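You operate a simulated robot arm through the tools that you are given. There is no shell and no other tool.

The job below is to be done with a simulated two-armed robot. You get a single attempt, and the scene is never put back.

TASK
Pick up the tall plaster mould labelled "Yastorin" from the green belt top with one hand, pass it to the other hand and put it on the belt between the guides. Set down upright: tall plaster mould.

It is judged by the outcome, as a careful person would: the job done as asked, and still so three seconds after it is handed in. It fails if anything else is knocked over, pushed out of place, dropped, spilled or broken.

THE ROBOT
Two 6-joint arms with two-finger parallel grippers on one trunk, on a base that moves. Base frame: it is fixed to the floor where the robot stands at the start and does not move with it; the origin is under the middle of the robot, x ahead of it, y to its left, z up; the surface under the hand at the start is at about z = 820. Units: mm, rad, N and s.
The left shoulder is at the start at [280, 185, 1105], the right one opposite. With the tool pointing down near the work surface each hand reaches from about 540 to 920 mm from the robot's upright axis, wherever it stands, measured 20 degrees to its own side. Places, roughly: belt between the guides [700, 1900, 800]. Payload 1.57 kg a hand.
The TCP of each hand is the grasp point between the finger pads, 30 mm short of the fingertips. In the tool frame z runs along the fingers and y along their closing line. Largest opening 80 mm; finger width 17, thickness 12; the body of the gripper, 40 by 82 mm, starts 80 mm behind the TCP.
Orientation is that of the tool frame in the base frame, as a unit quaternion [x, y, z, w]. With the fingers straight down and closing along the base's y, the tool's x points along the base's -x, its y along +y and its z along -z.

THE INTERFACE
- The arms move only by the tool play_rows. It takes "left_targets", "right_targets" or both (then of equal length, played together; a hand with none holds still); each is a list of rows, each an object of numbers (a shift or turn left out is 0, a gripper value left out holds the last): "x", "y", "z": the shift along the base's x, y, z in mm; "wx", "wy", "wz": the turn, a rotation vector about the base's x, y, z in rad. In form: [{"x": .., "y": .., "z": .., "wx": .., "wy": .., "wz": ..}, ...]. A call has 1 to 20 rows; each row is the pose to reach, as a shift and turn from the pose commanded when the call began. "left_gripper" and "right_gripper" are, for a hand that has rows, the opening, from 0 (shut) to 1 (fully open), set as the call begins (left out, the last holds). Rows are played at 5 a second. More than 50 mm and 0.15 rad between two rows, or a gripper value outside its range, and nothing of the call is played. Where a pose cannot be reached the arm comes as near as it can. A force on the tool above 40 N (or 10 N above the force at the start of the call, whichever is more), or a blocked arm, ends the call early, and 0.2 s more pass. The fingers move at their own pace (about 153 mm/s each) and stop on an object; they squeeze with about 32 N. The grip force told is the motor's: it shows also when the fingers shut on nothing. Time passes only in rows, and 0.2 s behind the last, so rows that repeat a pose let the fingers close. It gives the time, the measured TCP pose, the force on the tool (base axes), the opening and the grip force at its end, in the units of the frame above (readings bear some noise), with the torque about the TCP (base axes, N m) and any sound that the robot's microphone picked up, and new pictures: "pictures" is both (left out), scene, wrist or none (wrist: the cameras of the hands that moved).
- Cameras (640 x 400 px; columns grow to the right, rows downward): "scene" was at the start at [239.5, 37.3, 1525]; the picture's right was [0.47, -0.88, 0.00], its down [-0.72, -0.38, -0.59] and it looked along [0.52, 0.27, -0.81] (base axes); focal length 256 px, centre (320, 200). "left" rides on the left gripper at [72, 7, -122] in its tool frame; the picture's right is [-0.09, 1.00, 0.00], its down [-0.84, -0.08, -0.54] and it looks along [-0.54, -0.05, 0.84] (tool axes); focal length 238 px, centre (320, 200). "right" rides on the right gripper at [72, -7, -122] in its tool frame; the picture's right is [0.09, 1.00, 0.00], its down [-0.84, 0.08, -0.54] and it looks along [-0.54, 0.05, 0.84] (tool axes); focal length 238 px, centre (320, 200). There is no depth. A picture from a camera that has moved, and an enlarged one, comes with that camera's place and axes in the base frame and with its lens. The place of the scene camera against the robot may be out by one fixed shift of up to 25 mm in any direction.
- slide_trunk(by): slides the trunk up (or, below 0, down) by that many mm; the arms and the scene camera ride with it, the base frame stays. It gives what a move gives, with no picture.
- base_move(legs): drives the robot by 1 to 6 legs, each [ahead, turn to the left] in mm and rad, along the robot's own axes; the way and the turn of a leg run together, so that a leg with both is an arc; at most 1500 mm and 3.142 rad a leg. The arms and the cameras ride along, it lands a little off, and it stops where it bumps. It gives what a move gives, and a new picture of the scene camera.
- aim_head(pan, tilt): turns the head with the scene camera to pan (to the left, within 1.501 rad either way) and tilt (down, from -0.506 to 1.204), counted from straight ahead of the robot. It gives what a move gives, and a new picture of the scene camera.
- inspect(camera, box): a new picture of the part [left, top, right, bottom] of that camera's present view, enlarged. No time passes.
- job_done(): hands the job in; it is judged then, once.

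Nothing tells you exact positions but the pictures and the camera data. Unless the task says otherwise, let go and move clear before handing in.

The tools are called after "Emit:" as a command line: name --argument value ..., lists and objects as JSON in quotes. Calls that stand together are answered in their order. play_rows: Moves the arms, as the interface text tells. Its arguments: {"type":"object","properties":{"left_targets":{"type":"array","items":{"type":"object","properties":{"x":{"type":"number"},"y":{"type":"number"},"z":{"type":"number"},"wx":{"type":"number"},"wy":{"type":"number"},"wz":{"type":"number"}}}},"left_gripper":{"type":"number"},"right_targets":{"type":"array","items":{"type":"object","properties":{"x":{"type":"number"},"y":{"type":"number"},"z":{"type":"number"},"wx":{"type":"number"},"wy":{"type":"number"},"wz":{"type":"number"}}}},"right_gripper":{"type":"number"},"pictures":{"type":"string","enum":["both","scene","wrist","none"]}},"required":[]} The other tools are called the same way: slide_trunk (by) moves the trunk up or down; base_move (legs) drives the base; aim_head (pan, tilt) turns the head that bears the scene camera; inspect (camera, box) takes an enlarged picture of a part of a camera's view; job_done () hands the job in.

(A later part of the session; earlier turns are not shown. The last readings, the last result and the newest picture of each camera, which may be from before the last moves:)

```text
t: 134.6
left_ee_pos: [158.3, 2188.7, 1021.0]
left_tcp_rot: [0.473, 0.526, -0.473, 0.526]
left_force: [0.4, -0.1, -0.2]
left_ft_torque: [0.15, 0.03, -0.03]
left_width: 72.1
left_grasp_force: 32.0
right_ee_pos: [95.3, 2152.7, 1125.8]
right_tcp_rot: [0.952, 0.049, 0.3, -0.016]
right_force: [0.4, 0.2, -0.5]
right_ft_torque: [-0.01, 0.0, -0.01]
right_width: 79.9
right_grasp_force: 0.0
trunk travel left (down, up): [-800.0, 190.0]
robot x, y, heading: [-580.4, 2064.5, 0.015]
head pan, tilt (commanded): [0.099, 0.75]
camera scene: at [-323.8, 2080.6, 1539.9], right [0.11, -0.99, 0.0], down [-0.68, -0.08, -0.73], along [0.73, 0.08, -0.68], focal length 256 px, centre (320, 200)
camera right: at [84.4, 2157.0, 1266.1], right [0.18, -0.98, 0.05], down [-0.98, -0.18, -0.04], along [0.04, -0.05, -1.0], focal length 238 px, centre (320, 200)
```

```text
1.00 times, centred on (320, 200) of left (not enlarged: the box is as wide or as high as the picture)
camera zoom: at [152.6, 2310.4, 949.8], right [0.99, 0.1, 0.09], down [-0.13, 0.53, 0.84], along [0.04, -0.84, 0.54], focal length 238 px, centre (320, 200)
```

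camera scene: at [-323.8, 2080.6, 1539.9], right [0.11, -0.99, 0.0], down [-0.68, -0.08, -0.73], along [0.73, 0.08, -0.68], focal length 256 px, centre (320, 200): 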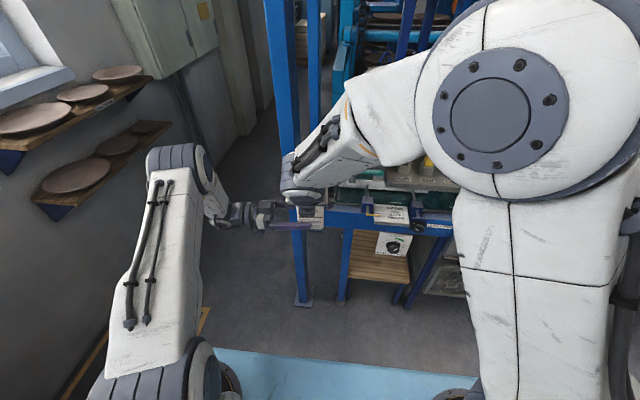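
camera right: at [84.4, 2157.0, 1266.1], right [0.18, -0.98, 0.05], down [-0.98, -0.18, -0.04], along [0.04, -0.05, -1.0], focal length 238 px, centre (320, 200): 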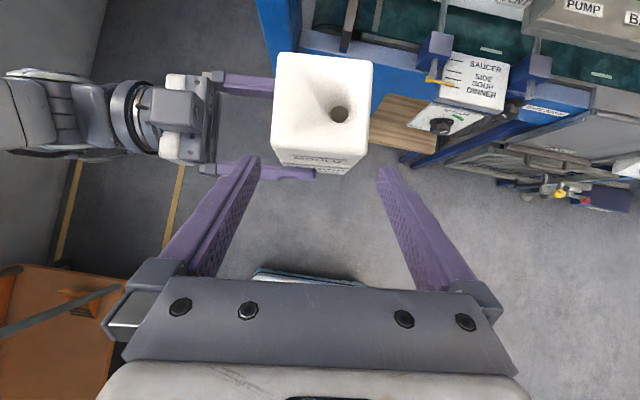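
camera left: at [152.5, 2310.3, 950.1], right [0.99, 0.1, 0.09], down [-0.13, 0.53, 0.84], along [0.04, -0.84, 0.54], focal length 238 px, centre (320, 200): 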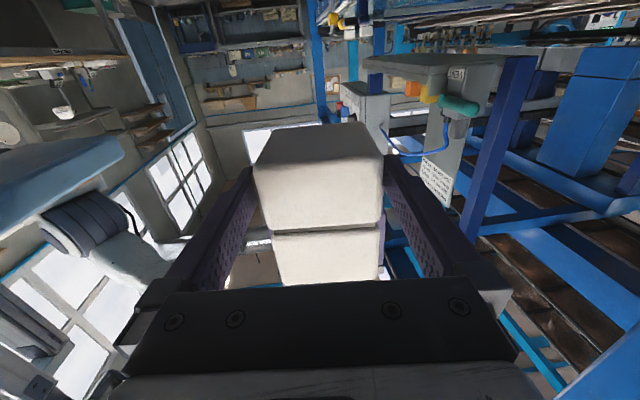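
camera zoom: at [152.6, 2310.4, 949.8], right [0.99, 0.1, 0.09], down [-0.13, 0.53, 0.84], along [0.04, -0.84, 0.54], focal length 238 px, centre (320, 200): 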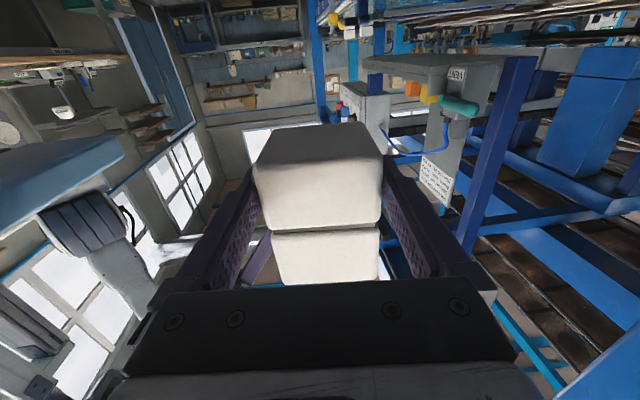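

Centred to within a millimetre. I'll advance the last 100 mm.

Emit:
play_rows --right_targets '[{"x": 11.5, "y": 1.3, "z": -16.3}, {"x": 23, "y": 2.6, "z": -32.6}, {"x": 34.4, "y": 3.8, "z": -48.9}, {"x": 45.9, "y": 5, "z": -65.2}, {"x": 57.3, "y": 6.3, "z": -81.5}, {"x": 57.3, "y": 6.3, "z": -81.5}]' --pictures "both"

Emit:
inspect --camera "right" --box '[220, 60, 420, 260]'

Emit:
inspect --camera "left" --box '[200, 80, 440, 320]'

```text
t: 136.0
left_ee_pos: [158.4, 2188.8, 1020.8]
left_tcp_rot: [0.474, 0.525, -0.473, 0.525]
left_force: [0.6, 0.0, -0.5]
left_ft_torque: [0.12, -0.02, 0.0]
left_width: 71.8
left_grasp_force: 31.7
right_ee_pos: [153.3, 2159.2, 1044.3]
right_tcp_rot: [0.952, 0.05, 0.301, -0.016]
right_force: [-0.6, -0.6, 0.8]
right_ft_torque: [0.03, -0.03, 0.04]
right_width: 80.0
right_grasp_force: 0.1
trunk travel left (down, up): [-800.0, 190.0]
robot x, y, heading: [-582.7, 2063.4, 0.015]
head pan, tilt (commanded): [0.099, 0.75]
camera scene: at [-323.8, 2080.6, 1539.9], right [0.11, -0.99, 0.0], down [-0.68, -0.08, -0.73], along [0.73, 0.08, -0.68], focal length 256 px, centre (320, 200)
camera right: at [141.9, 2163.8, 1184.4], right [0.18, -0.98, 0.05], down [-0.98, -0.18, -0.04], along [0.05, -0.05, -1.0], focal length 238 px, centre (320, 200)
```

scene: 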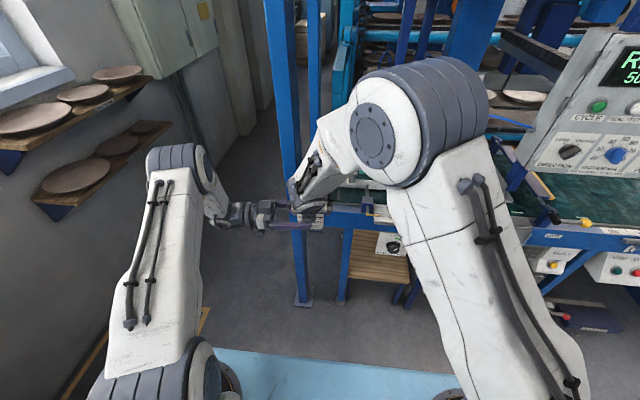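
right: 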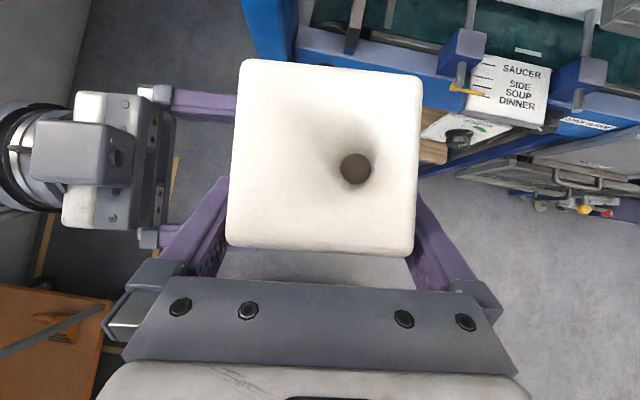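

```text
2.00 times, centred on (320, 160) of right
camera zoom: at [141.9, 2163.8, 1184.4], right [0.18, -0.98, 0.05], down [-0.98, -0.18, -0.04], along [0.05, -0.05, -1.0], focal length 477 px, centre (320, 280)
```

zoom: 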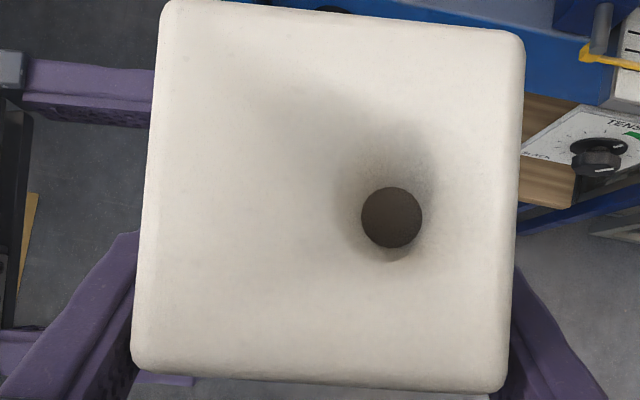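

```text
1.67 times, centred on (320, 200) of left
camera zoom: at [152.5, 2310.4, 949.9], right [0.99, 0.1, 0.09], down [-0.13, 0.53, 0.84], along [0.04, -0.84, 0.54], focal length 397 px, centre (320, 200)
```

zoom: 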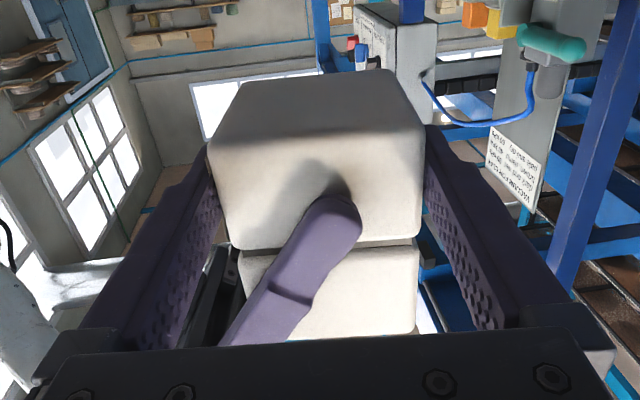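

The right fingers straddle the mould's side faces with nothing touching. I'll close the right gripper.

Emit:
play_rows --right_targets '[{"x": 0}, {"x": 0}, {"x": 0}, {"x": 0}, {"x": 0}]' --right_gripper 0 --pictures "none"

```text
t: 137.2
left_ee_pos: [159.0, 2187.9, 1022.5]
left_tcp_rot: [0.473, 0.525, -0.473, 0.525]
left_force: [-4.9, -7.9, 0.7]
left_ft_torque: [0.57, 0.03, 0.54]
left_width: 72.1
left_grasp_force: 32.2
right_ee_pos: [153.0, 2159.3, 1044.5]
right_tcp_rot: [0.952, 0.05, 0.3, -0.018]
right_force: [3.7, 8.2, -0.7]
right_ft_torque: [-0.37, -0.1, -0.66]
right_width: 72.3
right_grasp_force: 32.4
trunk travel left (down, up): [-800.0, 190.0]
robot x, y, heading: [-583.1, 2067.9, 0.02]
head pan, tilt (commanded): [0.099, 0.75]
```

Both hands grip with small internal forces. Now I'll release with the left hand.

Emit:
play_rows --left_targets '[{"x": 0}, {"x": 0}, {"x": 0}, {"x": 0}]' --left_gripper 1 --pictures "both"

Emit:
inspect --camera "left" --box '[200, 80, 440, 320]'

Emit:
inspect --camera "right" --box '[140, 40, 480, 300]'

```text
t: 138.2
left_ee_pos: [159.1, 2188.5, 1022.3]
left_tcp_rot: [0.473, 0.525, -0.473, 0.525]
left_force: [-0.1, -0.4, -0.3]
left_ft_torque: [-0.01, -0.01, 0.02]
left_width: 80.0
left_grasp_force: 0.1
right_ee_pos: [153.1, 2158.6, 1045.0]
right_tcp_rot: [0.952, 0.051, 0.301, -0.016]
right_force: [0.4, 0.8, 0.2]
right_ft_torque: [0.01, 0.05, -0.02]
right_width: 72.1
right_grasp_force: 32.3
trunk travel left (down, up): [-800.0, 190.0]
robot x, y, heading: [-582.4, 2068.1, 0.017]
head pan, tilt (commanded): [0.099, 0.75]
camera scene: at [-324.0, 2080.5, 1539.9], right [0.11, -0.99, 0.0], down [-0.68, -0.08, -0.73], along [0.73, 0.08, -0.68], focal length 256 px, centre (320, 200)
camera left: at [152.5, 2310.4, 950.0], right [0.99, 0.1, 0.09], down [-0.13, 0.53, 0.84], along [0.04, -0.84, 0.54], focal length 238 px, centre (320, 200)
```

scene: 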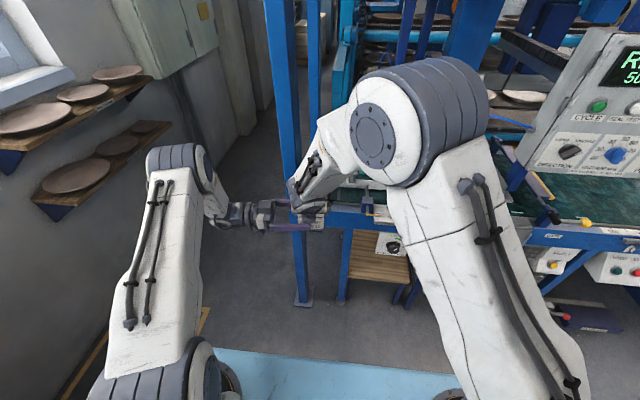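
left: 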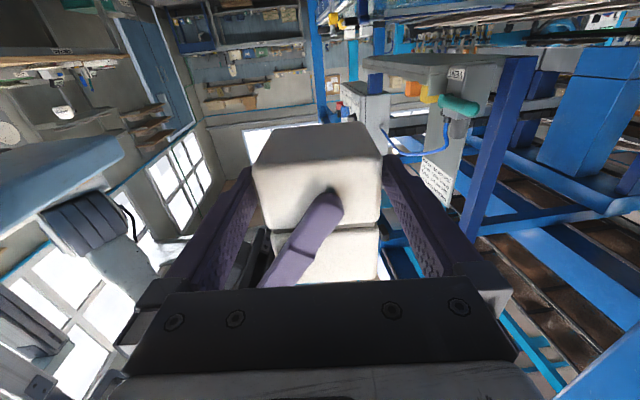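

```text
1.67 times, centred on (320, 200) of left
camera zoom: at [152.5, 2310.4, 950.0], right [0.99, 0.1, 0.09], down [-0.13, 0.53, 0.84], along [0.04, -0.84, 0.54], focal length 397 px, centre (320, 200)
```

zoom: 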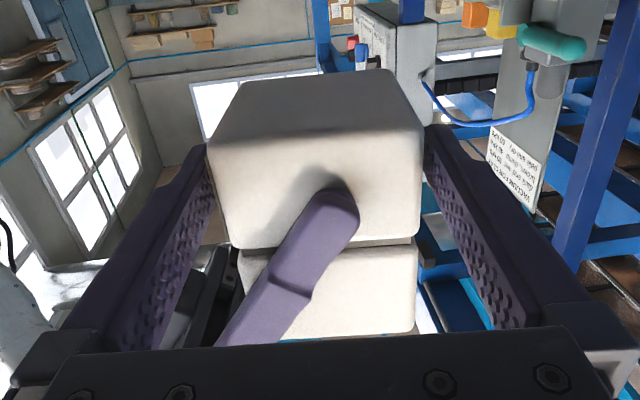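

```text
1.54 times, centred on (310, 170) of right
camera zoom: at [141.5, 2163.8, 1184.7], right [0.18, -0.98, 0.05], down [-0.98, -0.18, -0.04], along [0.05, -0.05, -1.0], focal length 367 px, centre (335, 246)
```

zoom: 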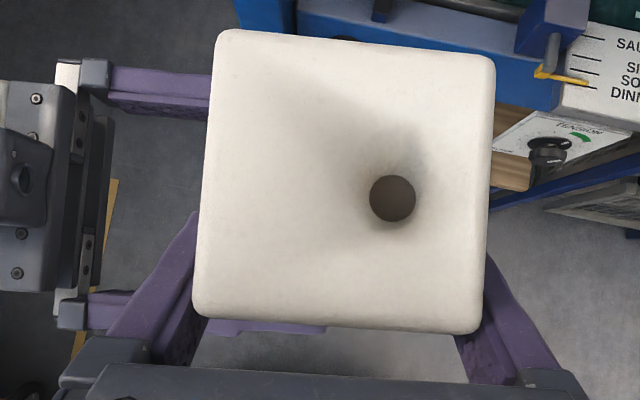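

The right hand holds it alone. I'll withdraw the left hand straight back along its fingers.

Emit:
play_rows --left_targets '[{"x": -1.6, "y": 15, "z": 0}, {"x": -3.2, "y": 30, "z": 0}, {"x": -5.3, "y": 50, "z": 0}, {"x": -8, "y": 75, "z": 0}, {"x": -11.1, "y": 105, "z": 0}, {"x": -14.8, "y": 140, "z": 0}]' --pictures "both"

Emit:
inspect --camera "left" --box '[220, 60, 420, 240]'

```text
t: 139.6
left_ee_pos: [143.6, 2327.2, 1020.7]
left_tcp_rot: [0.474, 0.525, -0.474, 0.525]
left_force: [0.1, 0.2, -0.2]
left_ft_torque: [0.03, 0.01, -0.03]
left_width: 79.8
left_grasp_force: 0.1
right_ee_pos: [151.6, 2159.2, 1045.0]
right_tcp_rot: [0.952, 0.05, 0.3, -0.016]
right_force: [0.0, -0.3, 0.4]
right_ft_torque: [-0.01, 0.04, 0.02]
right_width: 72.1
right_grasp_force: 31.6
trunk travel left (down, up): [-800.0, 190.0]
robot x, y, heading: [-582.6, 2067.1, 0.021]
head pan, tilt (commanded): [0.099, 0.75]
camera scene: at [-324.0, 2080.3, 1539.9], right [0.11, -0.99, 0.0], down [-0.68, -0.08, -0.73], along [0.73, 0.08, -0.68], focal length 256 px, centre (320, 200)
camera left: at [137.9, 2449.5, 949.7], right [0.99, 0.1, 0.09], down [-0.13, 0.53, 0.84], along [0.04, -0.84, 0.54], focal length 238 px, centre (320, 200)
```

scene: 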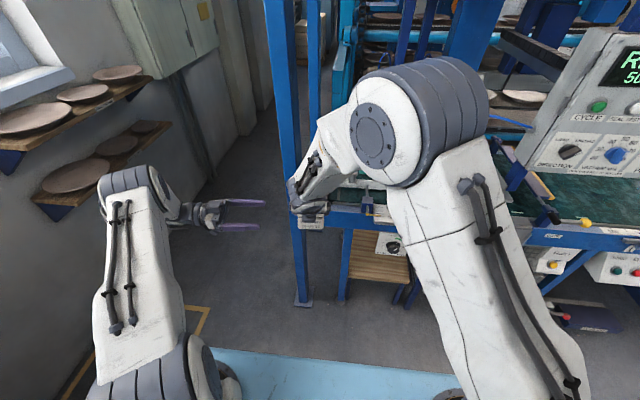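
left: 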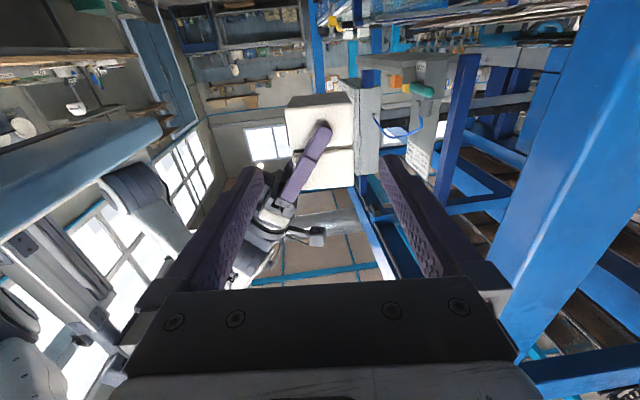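

```text
2.22 times, centred on (320, 150) of left
camera zoom: at [137.9, 2449.5, 949.7], right [0.99, 0.1, 0.09], down [-0.13, 0.53, 0.84], along [0.04, -0.84, 0.54], focal length 530 px, centre (320, 311)
```

zoom: 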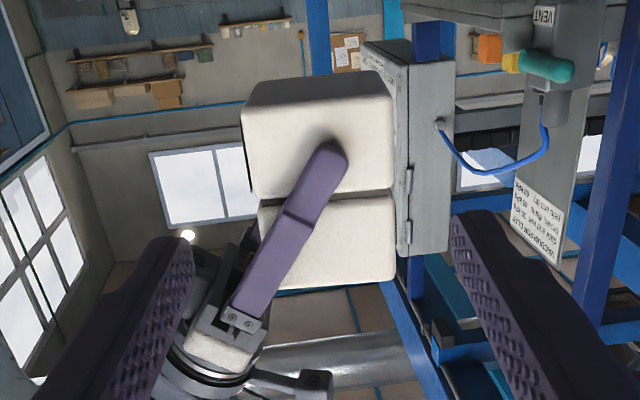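

The mould is now in the right hand with a forward-tilted grip, upright. I'll park the left arm before driving.

Emit:
play_rows --left_targets '[{"x": -2, "y": 4, "z": 6, "wx": 0.13, "wy": 0.0137}, {"x": -4, "y": 8, "z": 12, "wx": 0.26, "wy": 0.0273}, {"x": -6, "y": 12, "z": 18, "wx": 0.39, "wy": 0.041}, {"x": -8, "y": 16, "z": 24, "wx": 0.5207, "wy": 0.0547}, {"x": -10, "y": 20, "z": 30, "wx": 0.651, "wy": 0.0683}, {"x": -12, "y": 24, "z": 36, "wx": 0.781, "wy": 0.082}, {"x": -14, "y": 28, "z": 42, "wx": 0.911, "wy": 0.0957}, {"x": -16, "y": 32, "z": 48, "wx": 1.041, "wy": 0.109}, {"x": -18, "y": 36, "z": 54, "wx": 1.1715, "wy": 0.123}, {"x": -20, "y": 40, "z": 60, "wx": 1.302, "wy": 0.137}, {"x": -22, "y": 42, "z": 66, "wx": 1.432, "wy": 0.15}, {"x": -24, "y": 43, "z": 70, "wx": 1.562, "wy": 0.164}]' --pictures "none"

Emit:
play_rows --left_targets '[{"x": -24, "y": 12, "z": -1, "wz": 0.1235}, {"x": -48, "y": 24, "z": -3, "wz": 0.247}, {"x": -72, "y": 36, "z": -4, "wz": 0.3705}, {"x": -97, "y": 48, "z": -6, "wz": 0.494}, {"x": -121, "y": 60, "z": -7, "wz": 0.6175}, {"x": -145, "y": 72, "z": -9, "wz": 0.741}, {"x": -169, "y": 84, "z": -10, "wz": 0.8645}, {"x": -193, "y": 97, "z": -12, "wz": 0.988}, {"x": -217, "y": 109, "z": -13, "wz": 1.1115}, {"x": -242, "y": 121, "z": -15, "wz": 1.235}, {"x": -266, "y": 133, "z": -16, "wz": 1.3585}, {"x": -290, "y": 145, "z": -18, "wz": 1.482}]' --pictures "scene"

```text
t: 142.2
left_ee_pos: [120.2, 2371.5, 1090.6]
left_tcp_rot: [0.669, 0.743, 0.001, 0.0]
left_force: [0.5, -0.1, -0.1]
left_ft_torque: [0.01, 0.01, 0.0]
left_width: 80.1
left_grasp_force: 0.1
right_ee_pos: [152.5, 2159.1, 1044.0]
right_tcp_rot: [0.953, 0.049, 0.3, -0.016]
right_force: [-0.3, -0.5, -0.6]
right_ft_torque: [0.0, 0.03, -0.01]
right_width: 72.3
right_grasp_force: 32.5
trunk travel left (down, up): [-800.0, 190.0]
robot x, y, heading: [-582.1, 2065.8, 0.018]
head pan, tilt (commanded): [0.099, 0.75]
```

```text
t: 144.8
left_ee_pos: [-170.8, 2516.1, 1073.7]
left_tcp_rot: [-0.008, 1.0, 0.001, 0.0]
left_force: [-0.2, 0.7, -0.5]
left_ft_torque: [-0.03, 0.0, -0.03]
left_width: 80.1
left_grasp_force: 0.1
right_ee_pos: [152.5, 2159.2, 1043.8]
right_tcp_rot: [0.952, 0.05, 0.301, -0.016]
right_force: [0.1, -0.2, 0.3]
right_ft_torque: [0.0, 0.06, 0.02]
right_width: 71.8
right_grasp_force: 32.1
trunk travel left (down, up): [-800.0, 190.0]
robot x, y, heading: [-579.6, 2063.7, 0.015]
head pan, tilt (commanded): [0.099, 0.75]
camera scene: at [-324.0, 2080.5, 1539.9], right [0.11, -0.99, 0.0], down [-0.68, -0.08, -0.73], along [0.73, 0.08, -0.68], focal length 256 px, centre (320, 200)
```

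scene: 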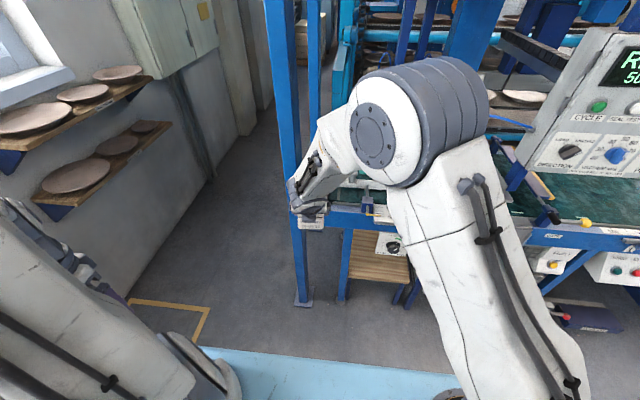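

Left arm parked. Now I'll swing the right hand into the pose for entering the gap: yawed about -0.3 rad, raised a little.

Emit:
play_rows --right_targets '[{"x": -9, "y": -38, "z": 6, "wz": -0.042}, {"x": -17, "y": -76, "z": 12, "wz": -0.084}, {"x": -26, "y": -114, "z": 18, "wz": -0.126}, {"x": -34, "y": -152, "z": 24, "wz": -0.168}, {"x": -43, "y": -190, "z": 30, "wz": -0.21}, {"x": -52, "y": -228, "z": 36, "wz": -0.252}, {"x": -60, "y": -266, "z": 42, "wz": -0.294}, {"x": -69, "y": -304, "z": 48, "wz": -0.336}, {"x": -77, "y": -342, "z": 54, "wz": -0.378}, {"x": -86, "y": -380, "z": 60, "wz": -0.4215}, {"x": -86, "y": -380, "z": 60, "wz": -0.4215}]' --pictures "both"

```text
t: 147.2
left_ee_pos: [-170.9, 2516.2, 1073.9]
left_tcp_rot: [-0.008, 1.0, 0.0, 0.0]
left_force: [0.0, 0.1, 0.5]
left_ft_torque: [-0.01, -0.04, 0.01]
left_width: 80.2
left_grasp_force: 0.0
right_ee_pos: [66.2, 1777.8, 1103.2]
right_tcp_rot: [0.942, -0.151, 0.297, 0.048]
right_force: [-0.4, 0.1, -6.2]
right_ft_torque: [0.02, 0.02, 0.0]
right_width: 71.9
right_grasp_force: 32.5
trunk travel left (down, up): [-800.0, 190.0]
robot x, y, heading: [-580.8, 2066.4, 0.016]
head pan, tilt (commanded): [0.099, 0.75]
camera scene: at [-324.2, 2080.1, 1540.0], right [0.11, -0.99, 0.0], down [-0.68, -0.08, -0.73], along [0.73, 0.08, -0.68], focal length 256 px, centre (320, 200)
camera right: at [58.6, 1787.2, 1244.1], right [-0.24, -0.97, 0.05], down [-0.97, 0.24, -0.04], along [0.02, -0.06, -1.0], focal length 238 px, centre (320, 200)
```

scene: 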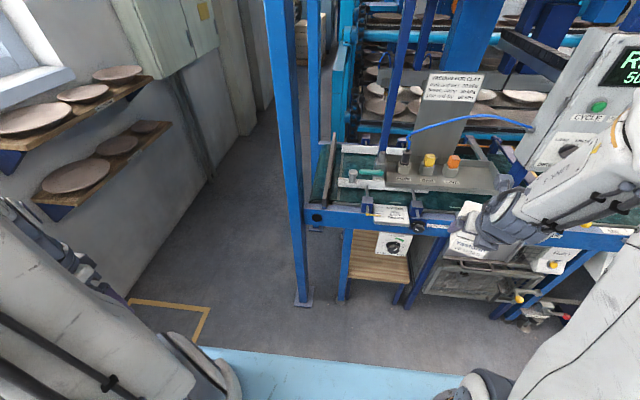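
right: 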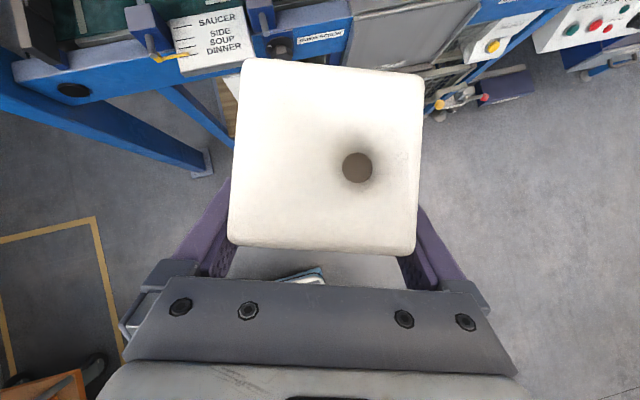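

Emit:
inspect --camera "scene" --box '[260, 80, 420, 240]'

Emit:
base_move --legs '[[0, -1.5708], [-355, 0]]'

```text
2.50 times, centred on (340, 160) of scene
camera zoom: at [-324.2, 2080.1, 1540.0], right [0.11, -0.99, 0.0], down [-0.68, -0.08, -0.73], along [0.73, 0.08, -0.68], focal length 641 px, centre (270, 300)
```

zoom: 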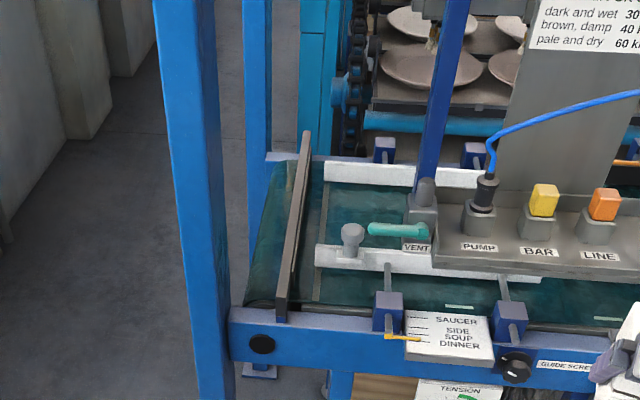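

```text
t: 153.3
left_ee_pos: [-136.0, 2008.5, 1074.2]
left_tcp_rot: [0.704, 0.71, 0.0, 0.0]
left_force: [-0.2, 0.3, -0.7]
left_ft_torque: [0.05, -0.01, -0.02]
left_width: 80.1
left_grasp_force: 0.1
right_ee_pos: [-875.0, 1776.7, 1103.0]
right_tcp_rot: [-0.557, 0.774, -0.175, -0.244]
right_force: [-0.6, 0.0, -5.4]
right_ft_torque: [0.06, 0.01, 0.0]
right_width: 71.9
right_grasp_force: 32.3
trunk travel left (down, up): [-800.0, 190.0]
robot x, y, heading: [-584.0, 2422.8, -1.562]
head pan, tilt (commanded): [0.099, 0.75]
camera scene: at [-559.6, 2182.9, 1539.9], right [-0.99, -0.11, 0.0], down [-0.07, 0.68, -0.73], along [0.08, -0.73, -0.68], focal length 256 px, centre (320, 200)
```

scene: 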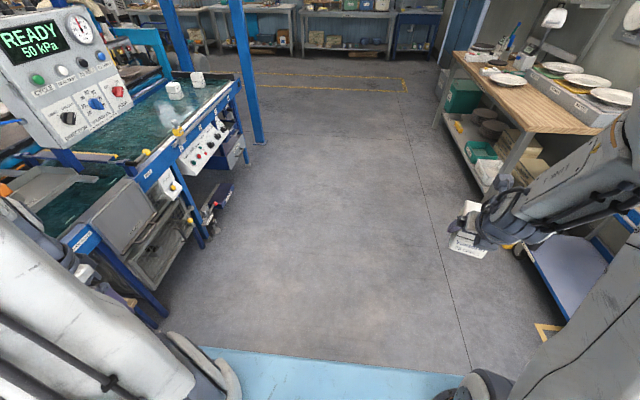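

Emit:
base_move --legs '[[0, 1.562]]'

Emit:
aim_head --pan -0.35 --tilt 0.65

```text
t: 155.5
left_ee_pos: [14.4, 2310.3, 1072.1]
left_tcp_rot: [0.481, 0.877, 0.001, 0.0]
left_force: [-0.6, -0.1, 0.3]
left_ft_torque: [0.04, 0.0, 0.0]
left_width: 80.1
left_grasp_force: 0.0
right_ee_pos: [-488.0, 1721.4, 1102.7]
right_tcp_rot: [0.75, -0.59, 0.234, 0.185]
right_force: [-0.4, -0.2, -4.8]
right_ft_torque: [0.04, 0.02, -0.02]
right_width: 71.7
right_grasp_force: 32.7
trunk travel left (down, up): [-800.0, 190.0]
robot x, y, heading: [-585.5, 2422.5, -1.003]
head pan, tilt (commanded): [0.099, 0.75]
stopped in leg 1: the robot was blocked; the commanded pose is now the measured one
camera scene: at [-433.7, 2225.0, 1539.9], right [-0.79, -0.62, 0.0], down [-0.42, 0.54, -0.73], along [0.45, -0.57, -0.68], focal length 256 px, centre (320, 200)
```

scene: 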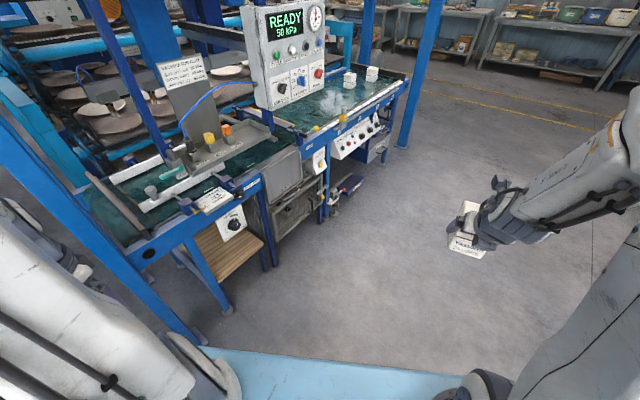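

```text
t: 156.4
left_ee_pos: [14.3, 2310.9, 1074.3]
left_tcp_rot: [0.48, 0.877, 0.001, 0.0]
left_force: [0.5, 0.4, -0.8]
left_ft_torque: [-0.03, 0.02, 0.01]
left_width: 79.9
left_grasp_force: 0.1
right_ee_pos: [-487.7, 1722.1, 1102.4]
right_tcp_rot: [0.75, -0.59, 0.236, 0.185]
right_force: [0.1, 0.1, -5.4]
right_ft_torque: [0.04, 0.02, 0.03]
right_width: 72.0
right_grasp_force: 32.9
trunk travel left (down, up): [-800.0, 190.0]
robot x, y, heading: [-581.8, 2419.6, -1.005]
head pan, tilt (commanded): [-0.351, 0.649]
camera scene: at [-465.4, 2205.9, 1548.5], right [-0.98, -0.21, 0.0], down [-0.13, 0.59, -0.8], along [0.17, -0.78, -0.6], focal length 256 px, centre (320, 200)
```

scene: 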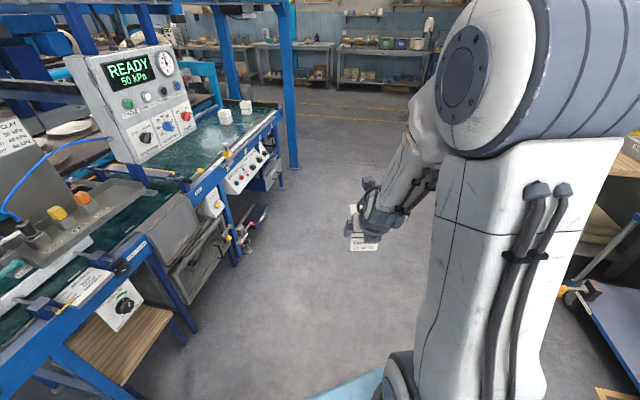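

The base was blocked while turning, most likely by the trolley behind it. I'll ease forward away from it, then check the trolley before continuing.

Emit:
base_move --legs '[[160, 0]]'

Emit:
aim_head --pan 1.5 --tilt 0.6

```text
t: 157.8
left_ee_pos: [101.9, 2176.9, 1073.0]
left_tcp_rot: [0.481, 0.877, -0.001, 0.001]
left_force: [0.5, -0.5, -0.2]
left_ft_torque: [0.01, -0.02, 0.0]
left_width: 79.8
left_grasp_force: 0.1
right_ee_pos: [-400.2, 1586.2, 1104.6]
right_tcp_rot: [0.75, -0.59, 0.236, 0.186]
right_force: [-1.2, 0.3, -5.2]
right_ft_torque: [0.09, 0.01, 0.03]
right_width: 72.1
right_grasp_force: 31.9
trunk travel left (down, up): [-800.0, 190.0]
robot x, y, heading: [-496.8, 2286.5, -1.006]
head pan, tilt (commanded): [-0.351, 0.649]
camera scene: at [-379.8, 2071.1, 1548.6], right [-0.98, -0.21, 0.0], down [-0.13, 0.59, -0.8], along [0.17, -0.78, -0.6], focal length 256 px, centre (320, 200)
```

scene: 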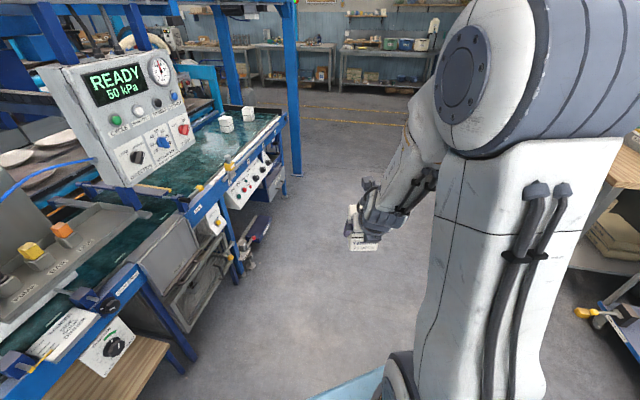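

```text
t: 159.6
left_ee_pos: [101.7, 2175.0, 1072.5]
left_tcp_rot: [0.48, 0.877, 0.0, 0.0]
left_force: [-0.4, -0.4, -0.7]
left_ft_torque: [-0.01, 0.03, -0.01]
left_width: 79.9
left_grasp_force: 0.0
right_ee_pos: [-401.4, 1586.5, 1104.3]
right_tcp_rot: [0.75, -0.59, 0.237, 0.186]
right_force: [0.4, 0.7, -5.6]
right_ft_torque: [0.05, -0.01, -0.02]
right_width: 72.0
right_grasp_force: 31.8
trunk travel left (down, up): [-800.0, 190.0]
robot x, y, heading: [-498.8, 2285.9, -1.008]
head pan, tilt (commanded): [1.499, 0.6]
camera scene: at [-320.3, 2197.4, 1552.8], right [0.47, -0.88, 0.0], down [-0.5, -0.27, -0.83], along [0.73, 0.39, -0.56], focal length 256 px, centre (320, 200)
```

scene: 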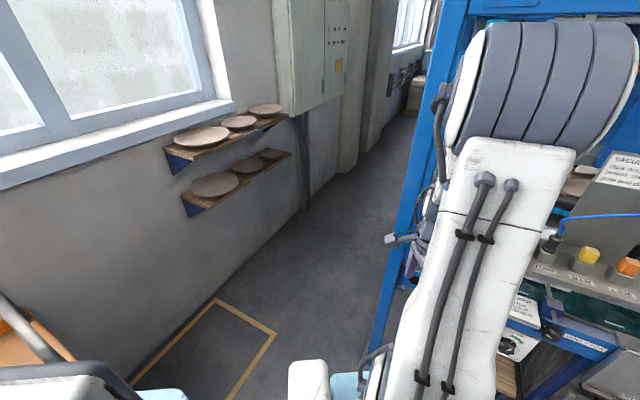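

Emit:
base_move --legs '[[0, 1.008]]'

Emit:
aim_head --pan 1.5 --tilt 0.6

```text
t: 162.6
left_ee_pos: [-82.8, 2733.7, 1072.3]
left_tcp_rot: [-0.001, 1.0, 0.001, 0.0]
left_force: [0.1, -0.1, -0.4]
left_ft_torque: [0.0, -0.05, 0.02]
left_width: 79.6
left_grasp_force: 0.1
right_ee_pos: [145.4, 1994.0, 1103.2]
right_tcp_rot: [0.941, -0.156, 0.295, 0.049]
right_force: [-0.6, -0.4, -5.9]
right_ft_torque: [-0.01, 0.08, -0.02]
right_width: 71.6
right_grasp_force: 31.8
trunk travel left (down, up): [-800.0, 190.0]
robot x, y, heading: [-496.6, 2288.4, 0.001]
head pan, tilt (commanded): [1.499, 0.6]
camera scene: at [-317.5, 2379.0, 1552.8], right [1.0, -0.07, 0.0], down [-0.04, -0.56, -0.83], along [0.06, 0.82, -0.56], focal length 256 px, centre (320, 200)
```

scene: 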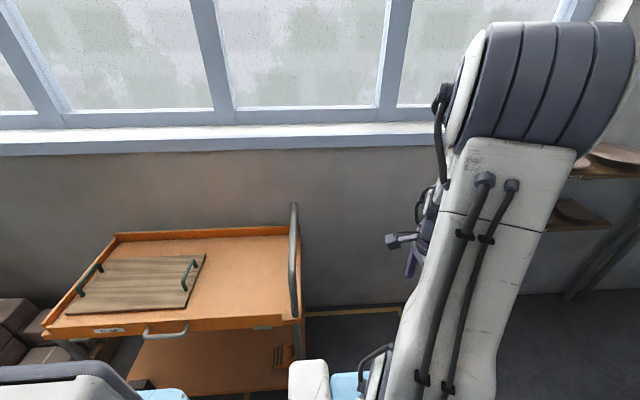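

```text
t: 163.2
left_ee_pos: [-82.4, 2732.9, 1073.7]
left_tcp_rot: [-0.002, 1.0, 0.001, 0.0]
left_force: [-0.1, -0.1, -0.5]
left_ft_torque: [0.01, 0.0, -0.03]
left_width: 80.0
left_grasp_force: 0.2
right_ee_pos: [144.9, 1993.2, 1102.3]
right_tcp_rot: [0.941, -0.156, 0.295, 0.049]
right_force: [-0.2, -0.7, -5.5]
right_ft_torque: [0.02, 0.07, 0.0]
right_width: 71.9
right_grasp_force: 31.5
trunk travel left (down, up): [-800.0, 190.0]
robot x, y, heading: [-501.2, 2287.9, -0.001]
head pan, tilt (commanded): [1.499, 0.6]
camera scene: at [-317.6, 2379.1, 1552.8], right [1.0, -0.07, 0.0], down [-0.04, -0.56, -0.83], along [0.06, 0.82, -0.56], focal length 256 px, centre (320, 200)
```

scene: 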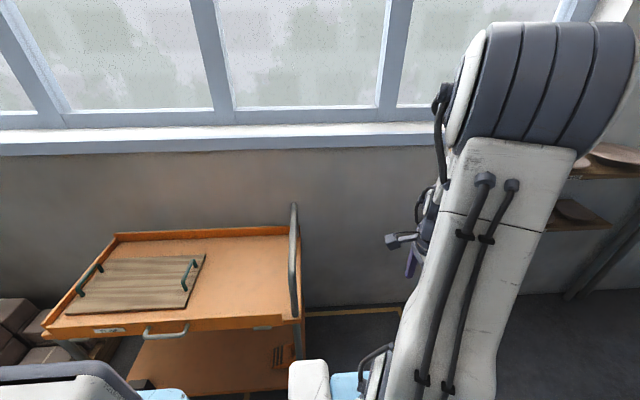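

The trolley is still where it was, with its board undisturbed. I'll tuck the left arm in and take an S-shaped path to the placing stance, staying clear of the trolley.

Emit:
play_rows --left_targets '[{"x": 21, "y": -31}, {"x": 42, "y": -62}, {"x": 63, "y": -93}, {"x": 84, "y": -124}, {"x": 105, "y": -155}, {"x": 126, "y": -185}]' --pictures "none"

Emit:
base_move --legs '[[-290, 0], [0, 0.35], [350, 0], [0, -0.35]]'

Emit:
aim_head --pan -0.2 --tilt 0.7

```text
t: 164.6
left_ee_pos: [45.5, 2546.8, 1072.7]
left_tcp_rot: [-0.002, 1.0, 0.0, -0.001]
left_force: [0.2, -0.1, 0.0]
left_ft_torque: [0.02, -0.03, -0.02]
left_width: 80.1
left_grasp_force: 0.2
right_ee_pos: [144.5, 1993.3, 1102.6]
right_tcp_rot: [0.941, -0.157, 0.296, 0.05]
right_force: [0.3, -0.4, -4.8]
right_ft_torque: [0.01, 0.03, 0.02]
right_width: 71.9
right_grasp_force: 32.0
trunk travel left (down, up): [-800.0, 190.0]
robot x, y, heading: [-500.0, 2289.5, 0.001]
head pan, tilt (commanded): [1.499, 0.6]
```

```text
t: 170.6
left_ee_pos: [83.8, 2663.8, 1073.1]
left_tcp_rot: [0.001, 1.0, 0.0, 0.0]
left_force: [0.1, 0.3, 0.2]
left_ft_torque: [0.0, 0.03, 0.01]
left_width: 80.3
left_grasp_force: 0.0
right_ee_pos: [181.4, 2109.3, 1104.3]
right_tcp_rot: [0.941, -0.158, 0.295, 0.049]
right_force: [-0.6, -0.9, -6.3]
right_ft_torque: [0.02, 0.05, 0.0]
right_width: 72.0
right_grasp_force: 31.5
trunk travel left (down, up): [-800.0, 190.0]
robot x, y, heading: [-464.4, 2404.9, -0.009]
head pan, tilt (commanded): [1.499, 0.6]
camera scene: at [-279.3, 2496.5, 1552.8], right [1.0, -0.08, 0.0], down [-0.04, -0.56, -0.83], along [0.06, 0.82, -0.56], focal length 256 px, centre (320, 200)
```

scene: 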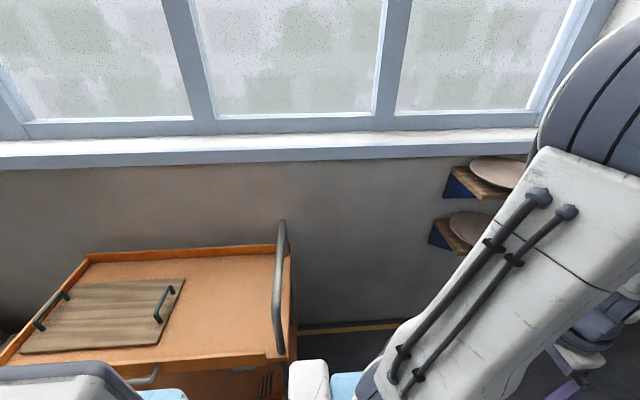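

```text
t: 172.3
left_ee_pos: [83.7, 2664.1, 1073.3]
left_tcp_rot: [0.0, 1.0, 0.001, 0.0]
left_force: [-0.4, -0.4, 0.4]
left_ft_torque: [-0.02, 0.01, 0.0]
left_width: 79.9
left_grasp_force: 0.2
right_ee_pos: [180.7, 2109.4, 1103.1]
right_tcp_rot: [0.941, -0.159, 0.295, 0.05]
right_force: [0.2, -0.1, -5.2]
right_ft_torque: [-0.01, 0.06, 0.0]
right_width: 71.8
right_grasp_force: 32.1
trunk travel left (down, up): [-800.0, 190.0]
robot x, y, heading: [-460.4, 2409.6, -0.005]
head pan, tilt (commanded): [-0.201, 0.7]
camera scene: at [-203.0, 2390.8, 1544.2], right [-0.2, -0.98, 0.0], down [-0.63, 0.13, -0.76], along [0.75, -0.16, -0.64], focal length 256 px, centre (320, 200)
```

scene: 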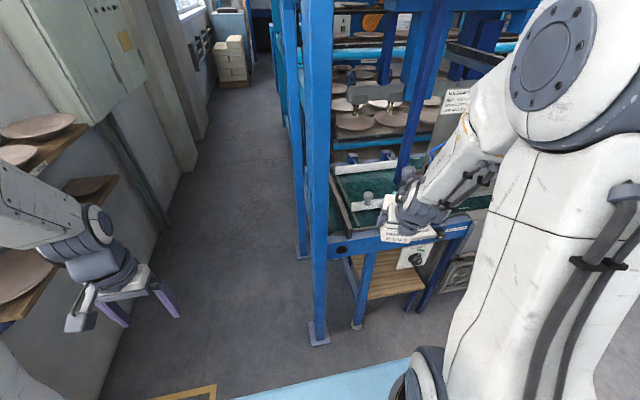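

Emit:
inspect --camera "scene" --box '[290, 60, 490, 260]'

Emit:
inspect --camera "right" --box '[0, 0, 640, 400]'

```text
2.00 times, centred on (390, 160) of scene
camera zoom: at [-203.0, 2390.8, 1544.2], right [-0.2, -0.98, 0.0], down [-0.63, 0.13, -0.76], along [0.75, -0.16, -0.64], focal length 513 px, centre (180, 280)
```

zoom: 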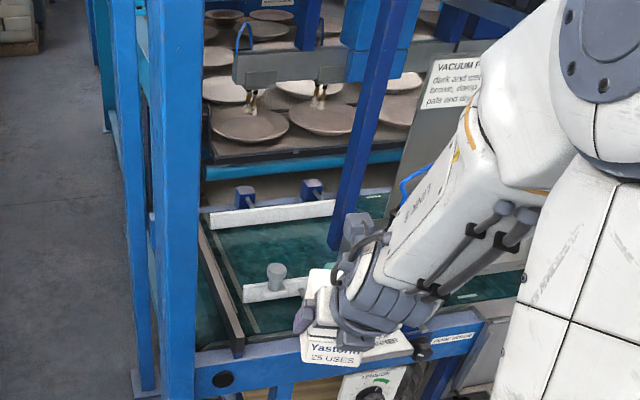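

```text
1.00 times, centred on (320, 200) of right (not enlarged: the box is as wide or as high as the picture)
camera zoom: at [173.9, 2117.6, 1243.5], right [-0.25, -0.97, 0.05], down [-0.97, 0.25, -0.03], along [0.02, -0.06, -1.0], focal length 238 px, centre (320, 200)
```

zoom: 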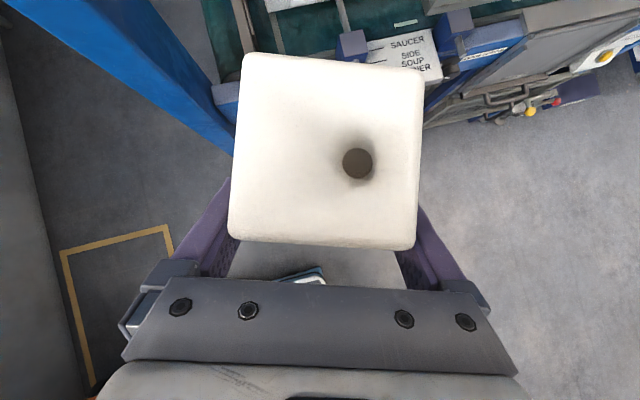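

The gap is well visible: upright near (485, 1952) and the front post from y≈2232. I'll drive forward to the placing stance with the mould raised.

Emit:
base_move --legs '[[205, 0]]'

Emit:
inspect --camera "scene" --box '[240, 60, 520, 300]'

Emit:
inspect --camera "right" --box '[0, 0, 640, 400]'

```text
t: 174.0
left_ee_pos: [289.3, 2662.2, 1074.6]
left_tcp_rot: [0.001, 1.0, 0.0, 0.0]
left_force: [-0.2, 0.4, 0.4]
left_ft_torque: [-0.03, -0.01, -0.02]
left_width: 80.2
left_grasp_force: 0.1
right_ee_pos: [387.1, 2107.6, 1102.5]
right_tcp_rot: [0.941, -0.158, 0.295, 0.049]
right_force: [1.3, 0.5, -5.0]
right_ft_torque: [0.03, 0.1, 0.01]
right_width: 71.8
right_grasp_force: 32.1
trunk travel left (down, up): [-800.0, 190.0]
robot x, y, heading: [-255.2, 2406.5, -0.006]
head pan, tilt (commanded): [-0.201, 0.7]
camera scene: at [3.4, 2389.6, 1544.2], right [-0.2, -0.98, 0.0], down [-0.63, 0.13, -0.77], along [0.75, -0.16, -0.64], focal length 256 px, centre (320, 200)
```

scene: 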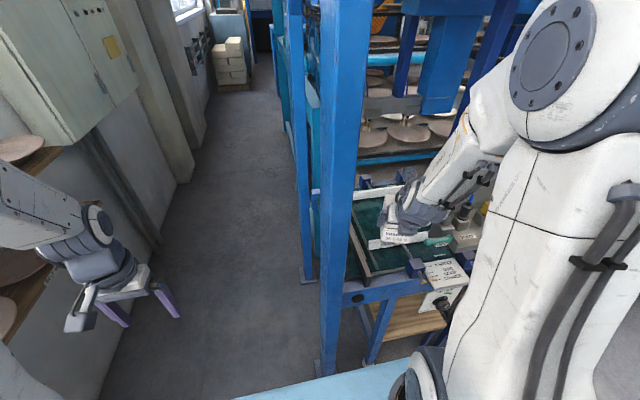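

```text
1.67 times, centred on (380, 180) of scene
camera zoom: at [3.4, 2389.6, 1544.2], right [-0.2, -0.98, 0.0], down [-0.63, 0.13, -0.77], along [0.75, -0.16, -0.64], focal length 427 px, centre (220, 233)
```

zoom: 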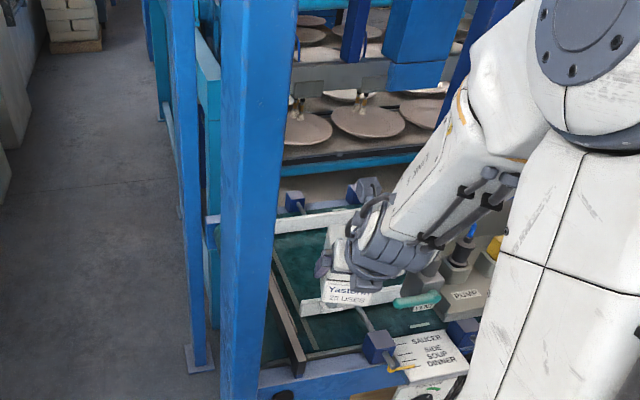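

```text
1.00 times, centred on (320, 200) of right (not enlarged: the box is as wide or as high as the picture)
camera zoom: at [380.4, 2116.4, 1243.6], right [-0.25, -0.97, 0.05], down [-0.97, 0.25, -0.03], along [0.02, -0.06, -1.0], focal length 238 px, centre (320, 200)
```

zoom: 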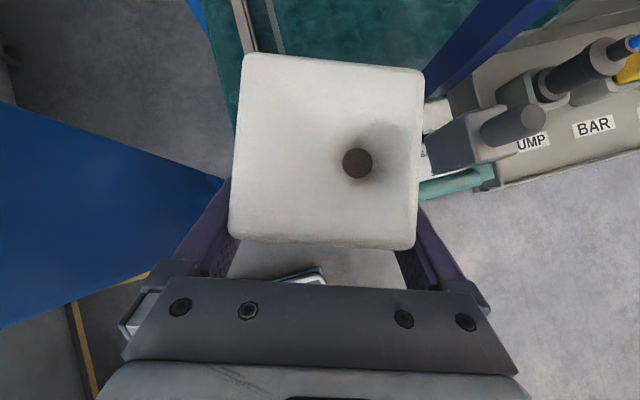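

The top-down wrist view shows the mould clear of the post on the left and the VENT valve on the right. I'll extend the arm along the gap at this height, first 150 mm.

Emit:
play_rows --right_targets '[{"x": 28.3, "y": -9.9}, {"x": 56.6, "y": -19.7}, {"x": 85, "y": -29.6}, {"x": 113.3, "y": -39.5}, {"x": 141.6, "y": -49.4}, {"x": 141.6, "y": -49.4}]' --pictures "both"

Emit:
inspect --camera "scene" --box '[280, 40, 560, 280]'

```text
t: 175.4
left_ee_pos: [289.7, 2661.9, 1073.9]
left_tcp_rot: [0.001, 1.0, 0.001, 0.0]
left_force: [-0.6, 0.5, -0.3]
left_ft_torque: [0.02, 0.01, -0.04]
left_width: 80.1
left_grasp_force: 0.1
right_ee_pos: [530.5, 2058.2, 1103.6]
right_tcp_rot: [0.941, -0.158, 0.294, 0.05]
right_force: [-0.3, 0.2, -4.8]
right_ft_torque: [0.01, 0.05, 0.02]
right_width: 72.1
right_grasp_force: 32.1
right hand out of reach, approached as far as the arm can: row 3, 4
trunk travel left (down, up): [-800.0, 190.0]
robot x, y, heading: [-250.1, 2405.9, -0.009]
head pan, tilt (commanded): [-0.201, 0.7]
camera scene: at [4.2, 2389.5, 1544.1], right [-0.2, -0.98, 0.0], down [-0.63, 0.13, -0.76], along [0.75, -0.16, -0.64], focal length 256 px, centre (320, 200)
camera right: at [523.4, 2067.0, 1243.2], right [-0.25, -0.97, 0.05], down [-0.97, 0.25, -0.03], along [0.02, -0.06, -1.0], focal length 238 px, centre (320, 200)
```

scene: 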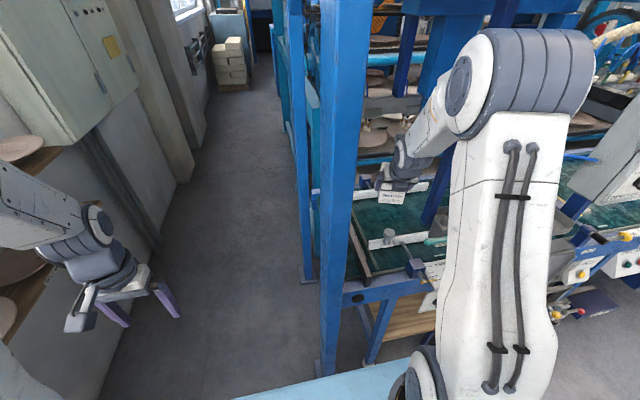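
right: 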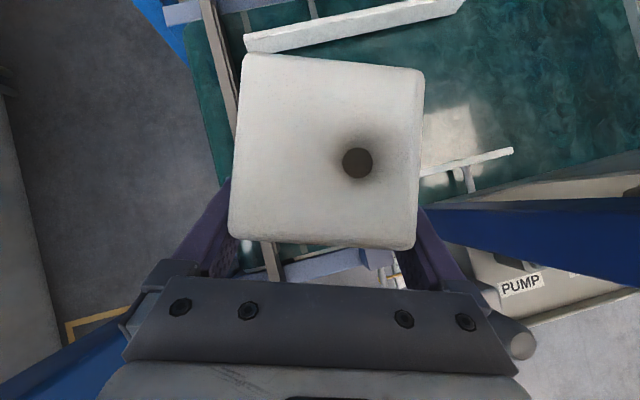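

```text
1.67 times, centred on (420, 160) of scene
camera zoom: at [4.2, 2389.5, 1544.1], right [-0.2, -0.98, 0.0], down [-0.63, 0.13, -0.76], along [0.75, -0.16, -0.64], focal length 427 px, centre (153, 267)
```

zoom: 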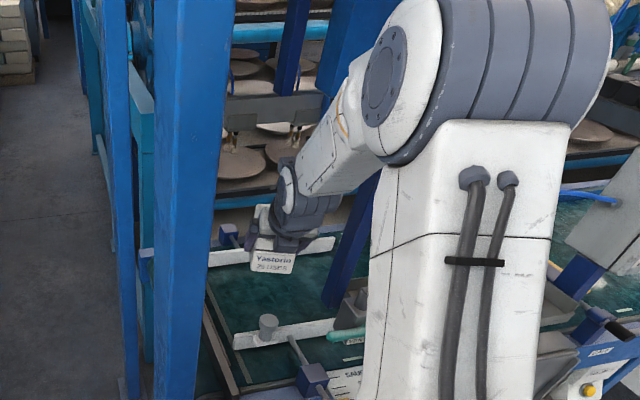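

Emit:
play_rows --right_targets '[{"x": 28.3, "y": -9.9}, {"x": 56.6, "y": -19.7}, {"x": 85, "y": -29.6}, {"x": 113.3, "y": -39.5}, {"x": 141.6, "y": -49.4}, {"x": 141.6, "y": -49.4}]' --pictures "both"

Emit:
inspect --camera "scene" --box '[280, 40, 560, 280]'

```text
t: 176.8
left_ee_pos: [290.0, 2662.9, 1073.8]
left_tcp_rot: [0.0, 1.0, 0.001, 0.0]
left_force: [0.3, 0.2, -0.5]
left_ft_torque: [0.0, 0.01, -0.03]
left_width: 79.8
left_grasp_force: 0.1
right_ee_pos: [672.5, 2020.3, 1101.2]
right_tcp_rot: [0.94, -0.163, 0.294, 0.056]
right_force: [-0.6, -0.4, -5.2]
right_ft_torque: [0.07, 0.07, 0.0]
right_width: 71.8
right_grasp_force: 31.9
right hand out of reach, approached as far as the arm can: row 4, 5, 6
trunk travel left (down, up): [-800.0, 190.0]
robot x, y, heading: [-252.3, 2402.0, -0.007]
head pan, tilt (commanded): [-0.201, 0.7]
camera scene: at [4.2, 2389.5, 1544.1], right [-0.2, -0.98, 0.0], down [-0.63, 0.13, -0.76], along [0.75, -0.16, -0.64], focal length 256 px, centre (320, 200)
camera right: at [665.5, 2030.5, 1241.0], right [-0.27, -0.96, 0.06], down [-0.96, 0.27, -0.03], along [0.02, -0.07, -1.0], focal length 238 px, centre (320, 200)
```

scene: 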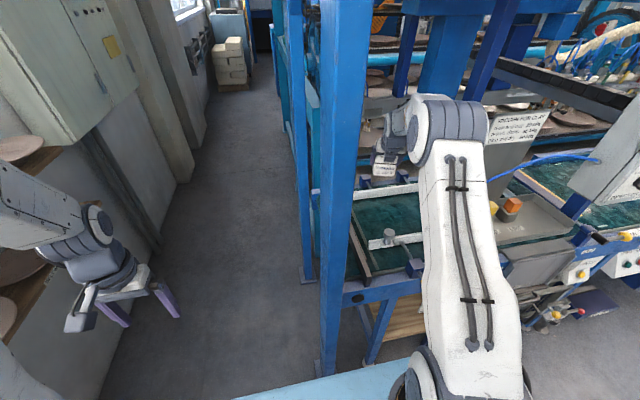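
right: 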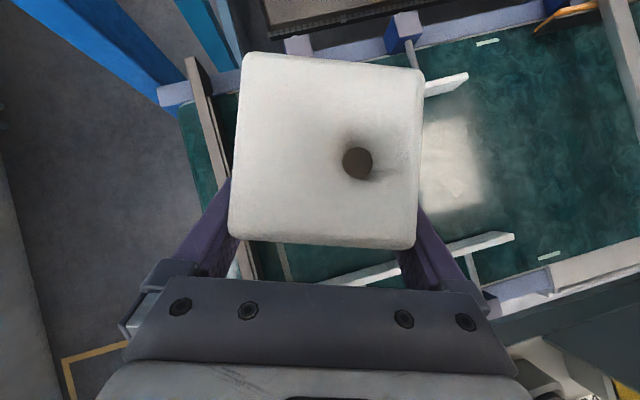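

```text
1.67 times, centred on (420, 160) of scene
camera zoom: at [4.2, 2389.5, 1544.1], right [-0.2, -0.98, 0.0], down [-0.63, 0.13, -0.76], along [0.75, -0.16, -0.64], focal length 427 px, centre (153, 267)
```

zoom: 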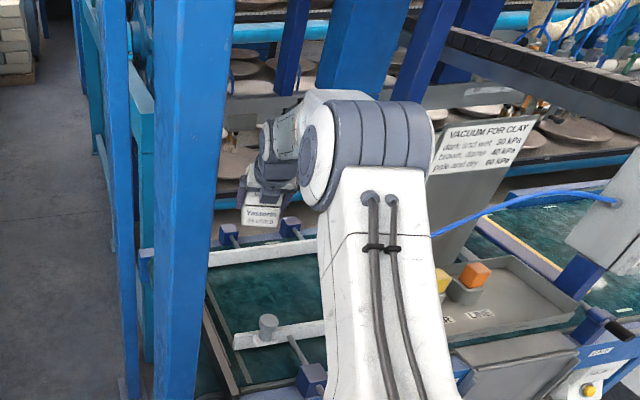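

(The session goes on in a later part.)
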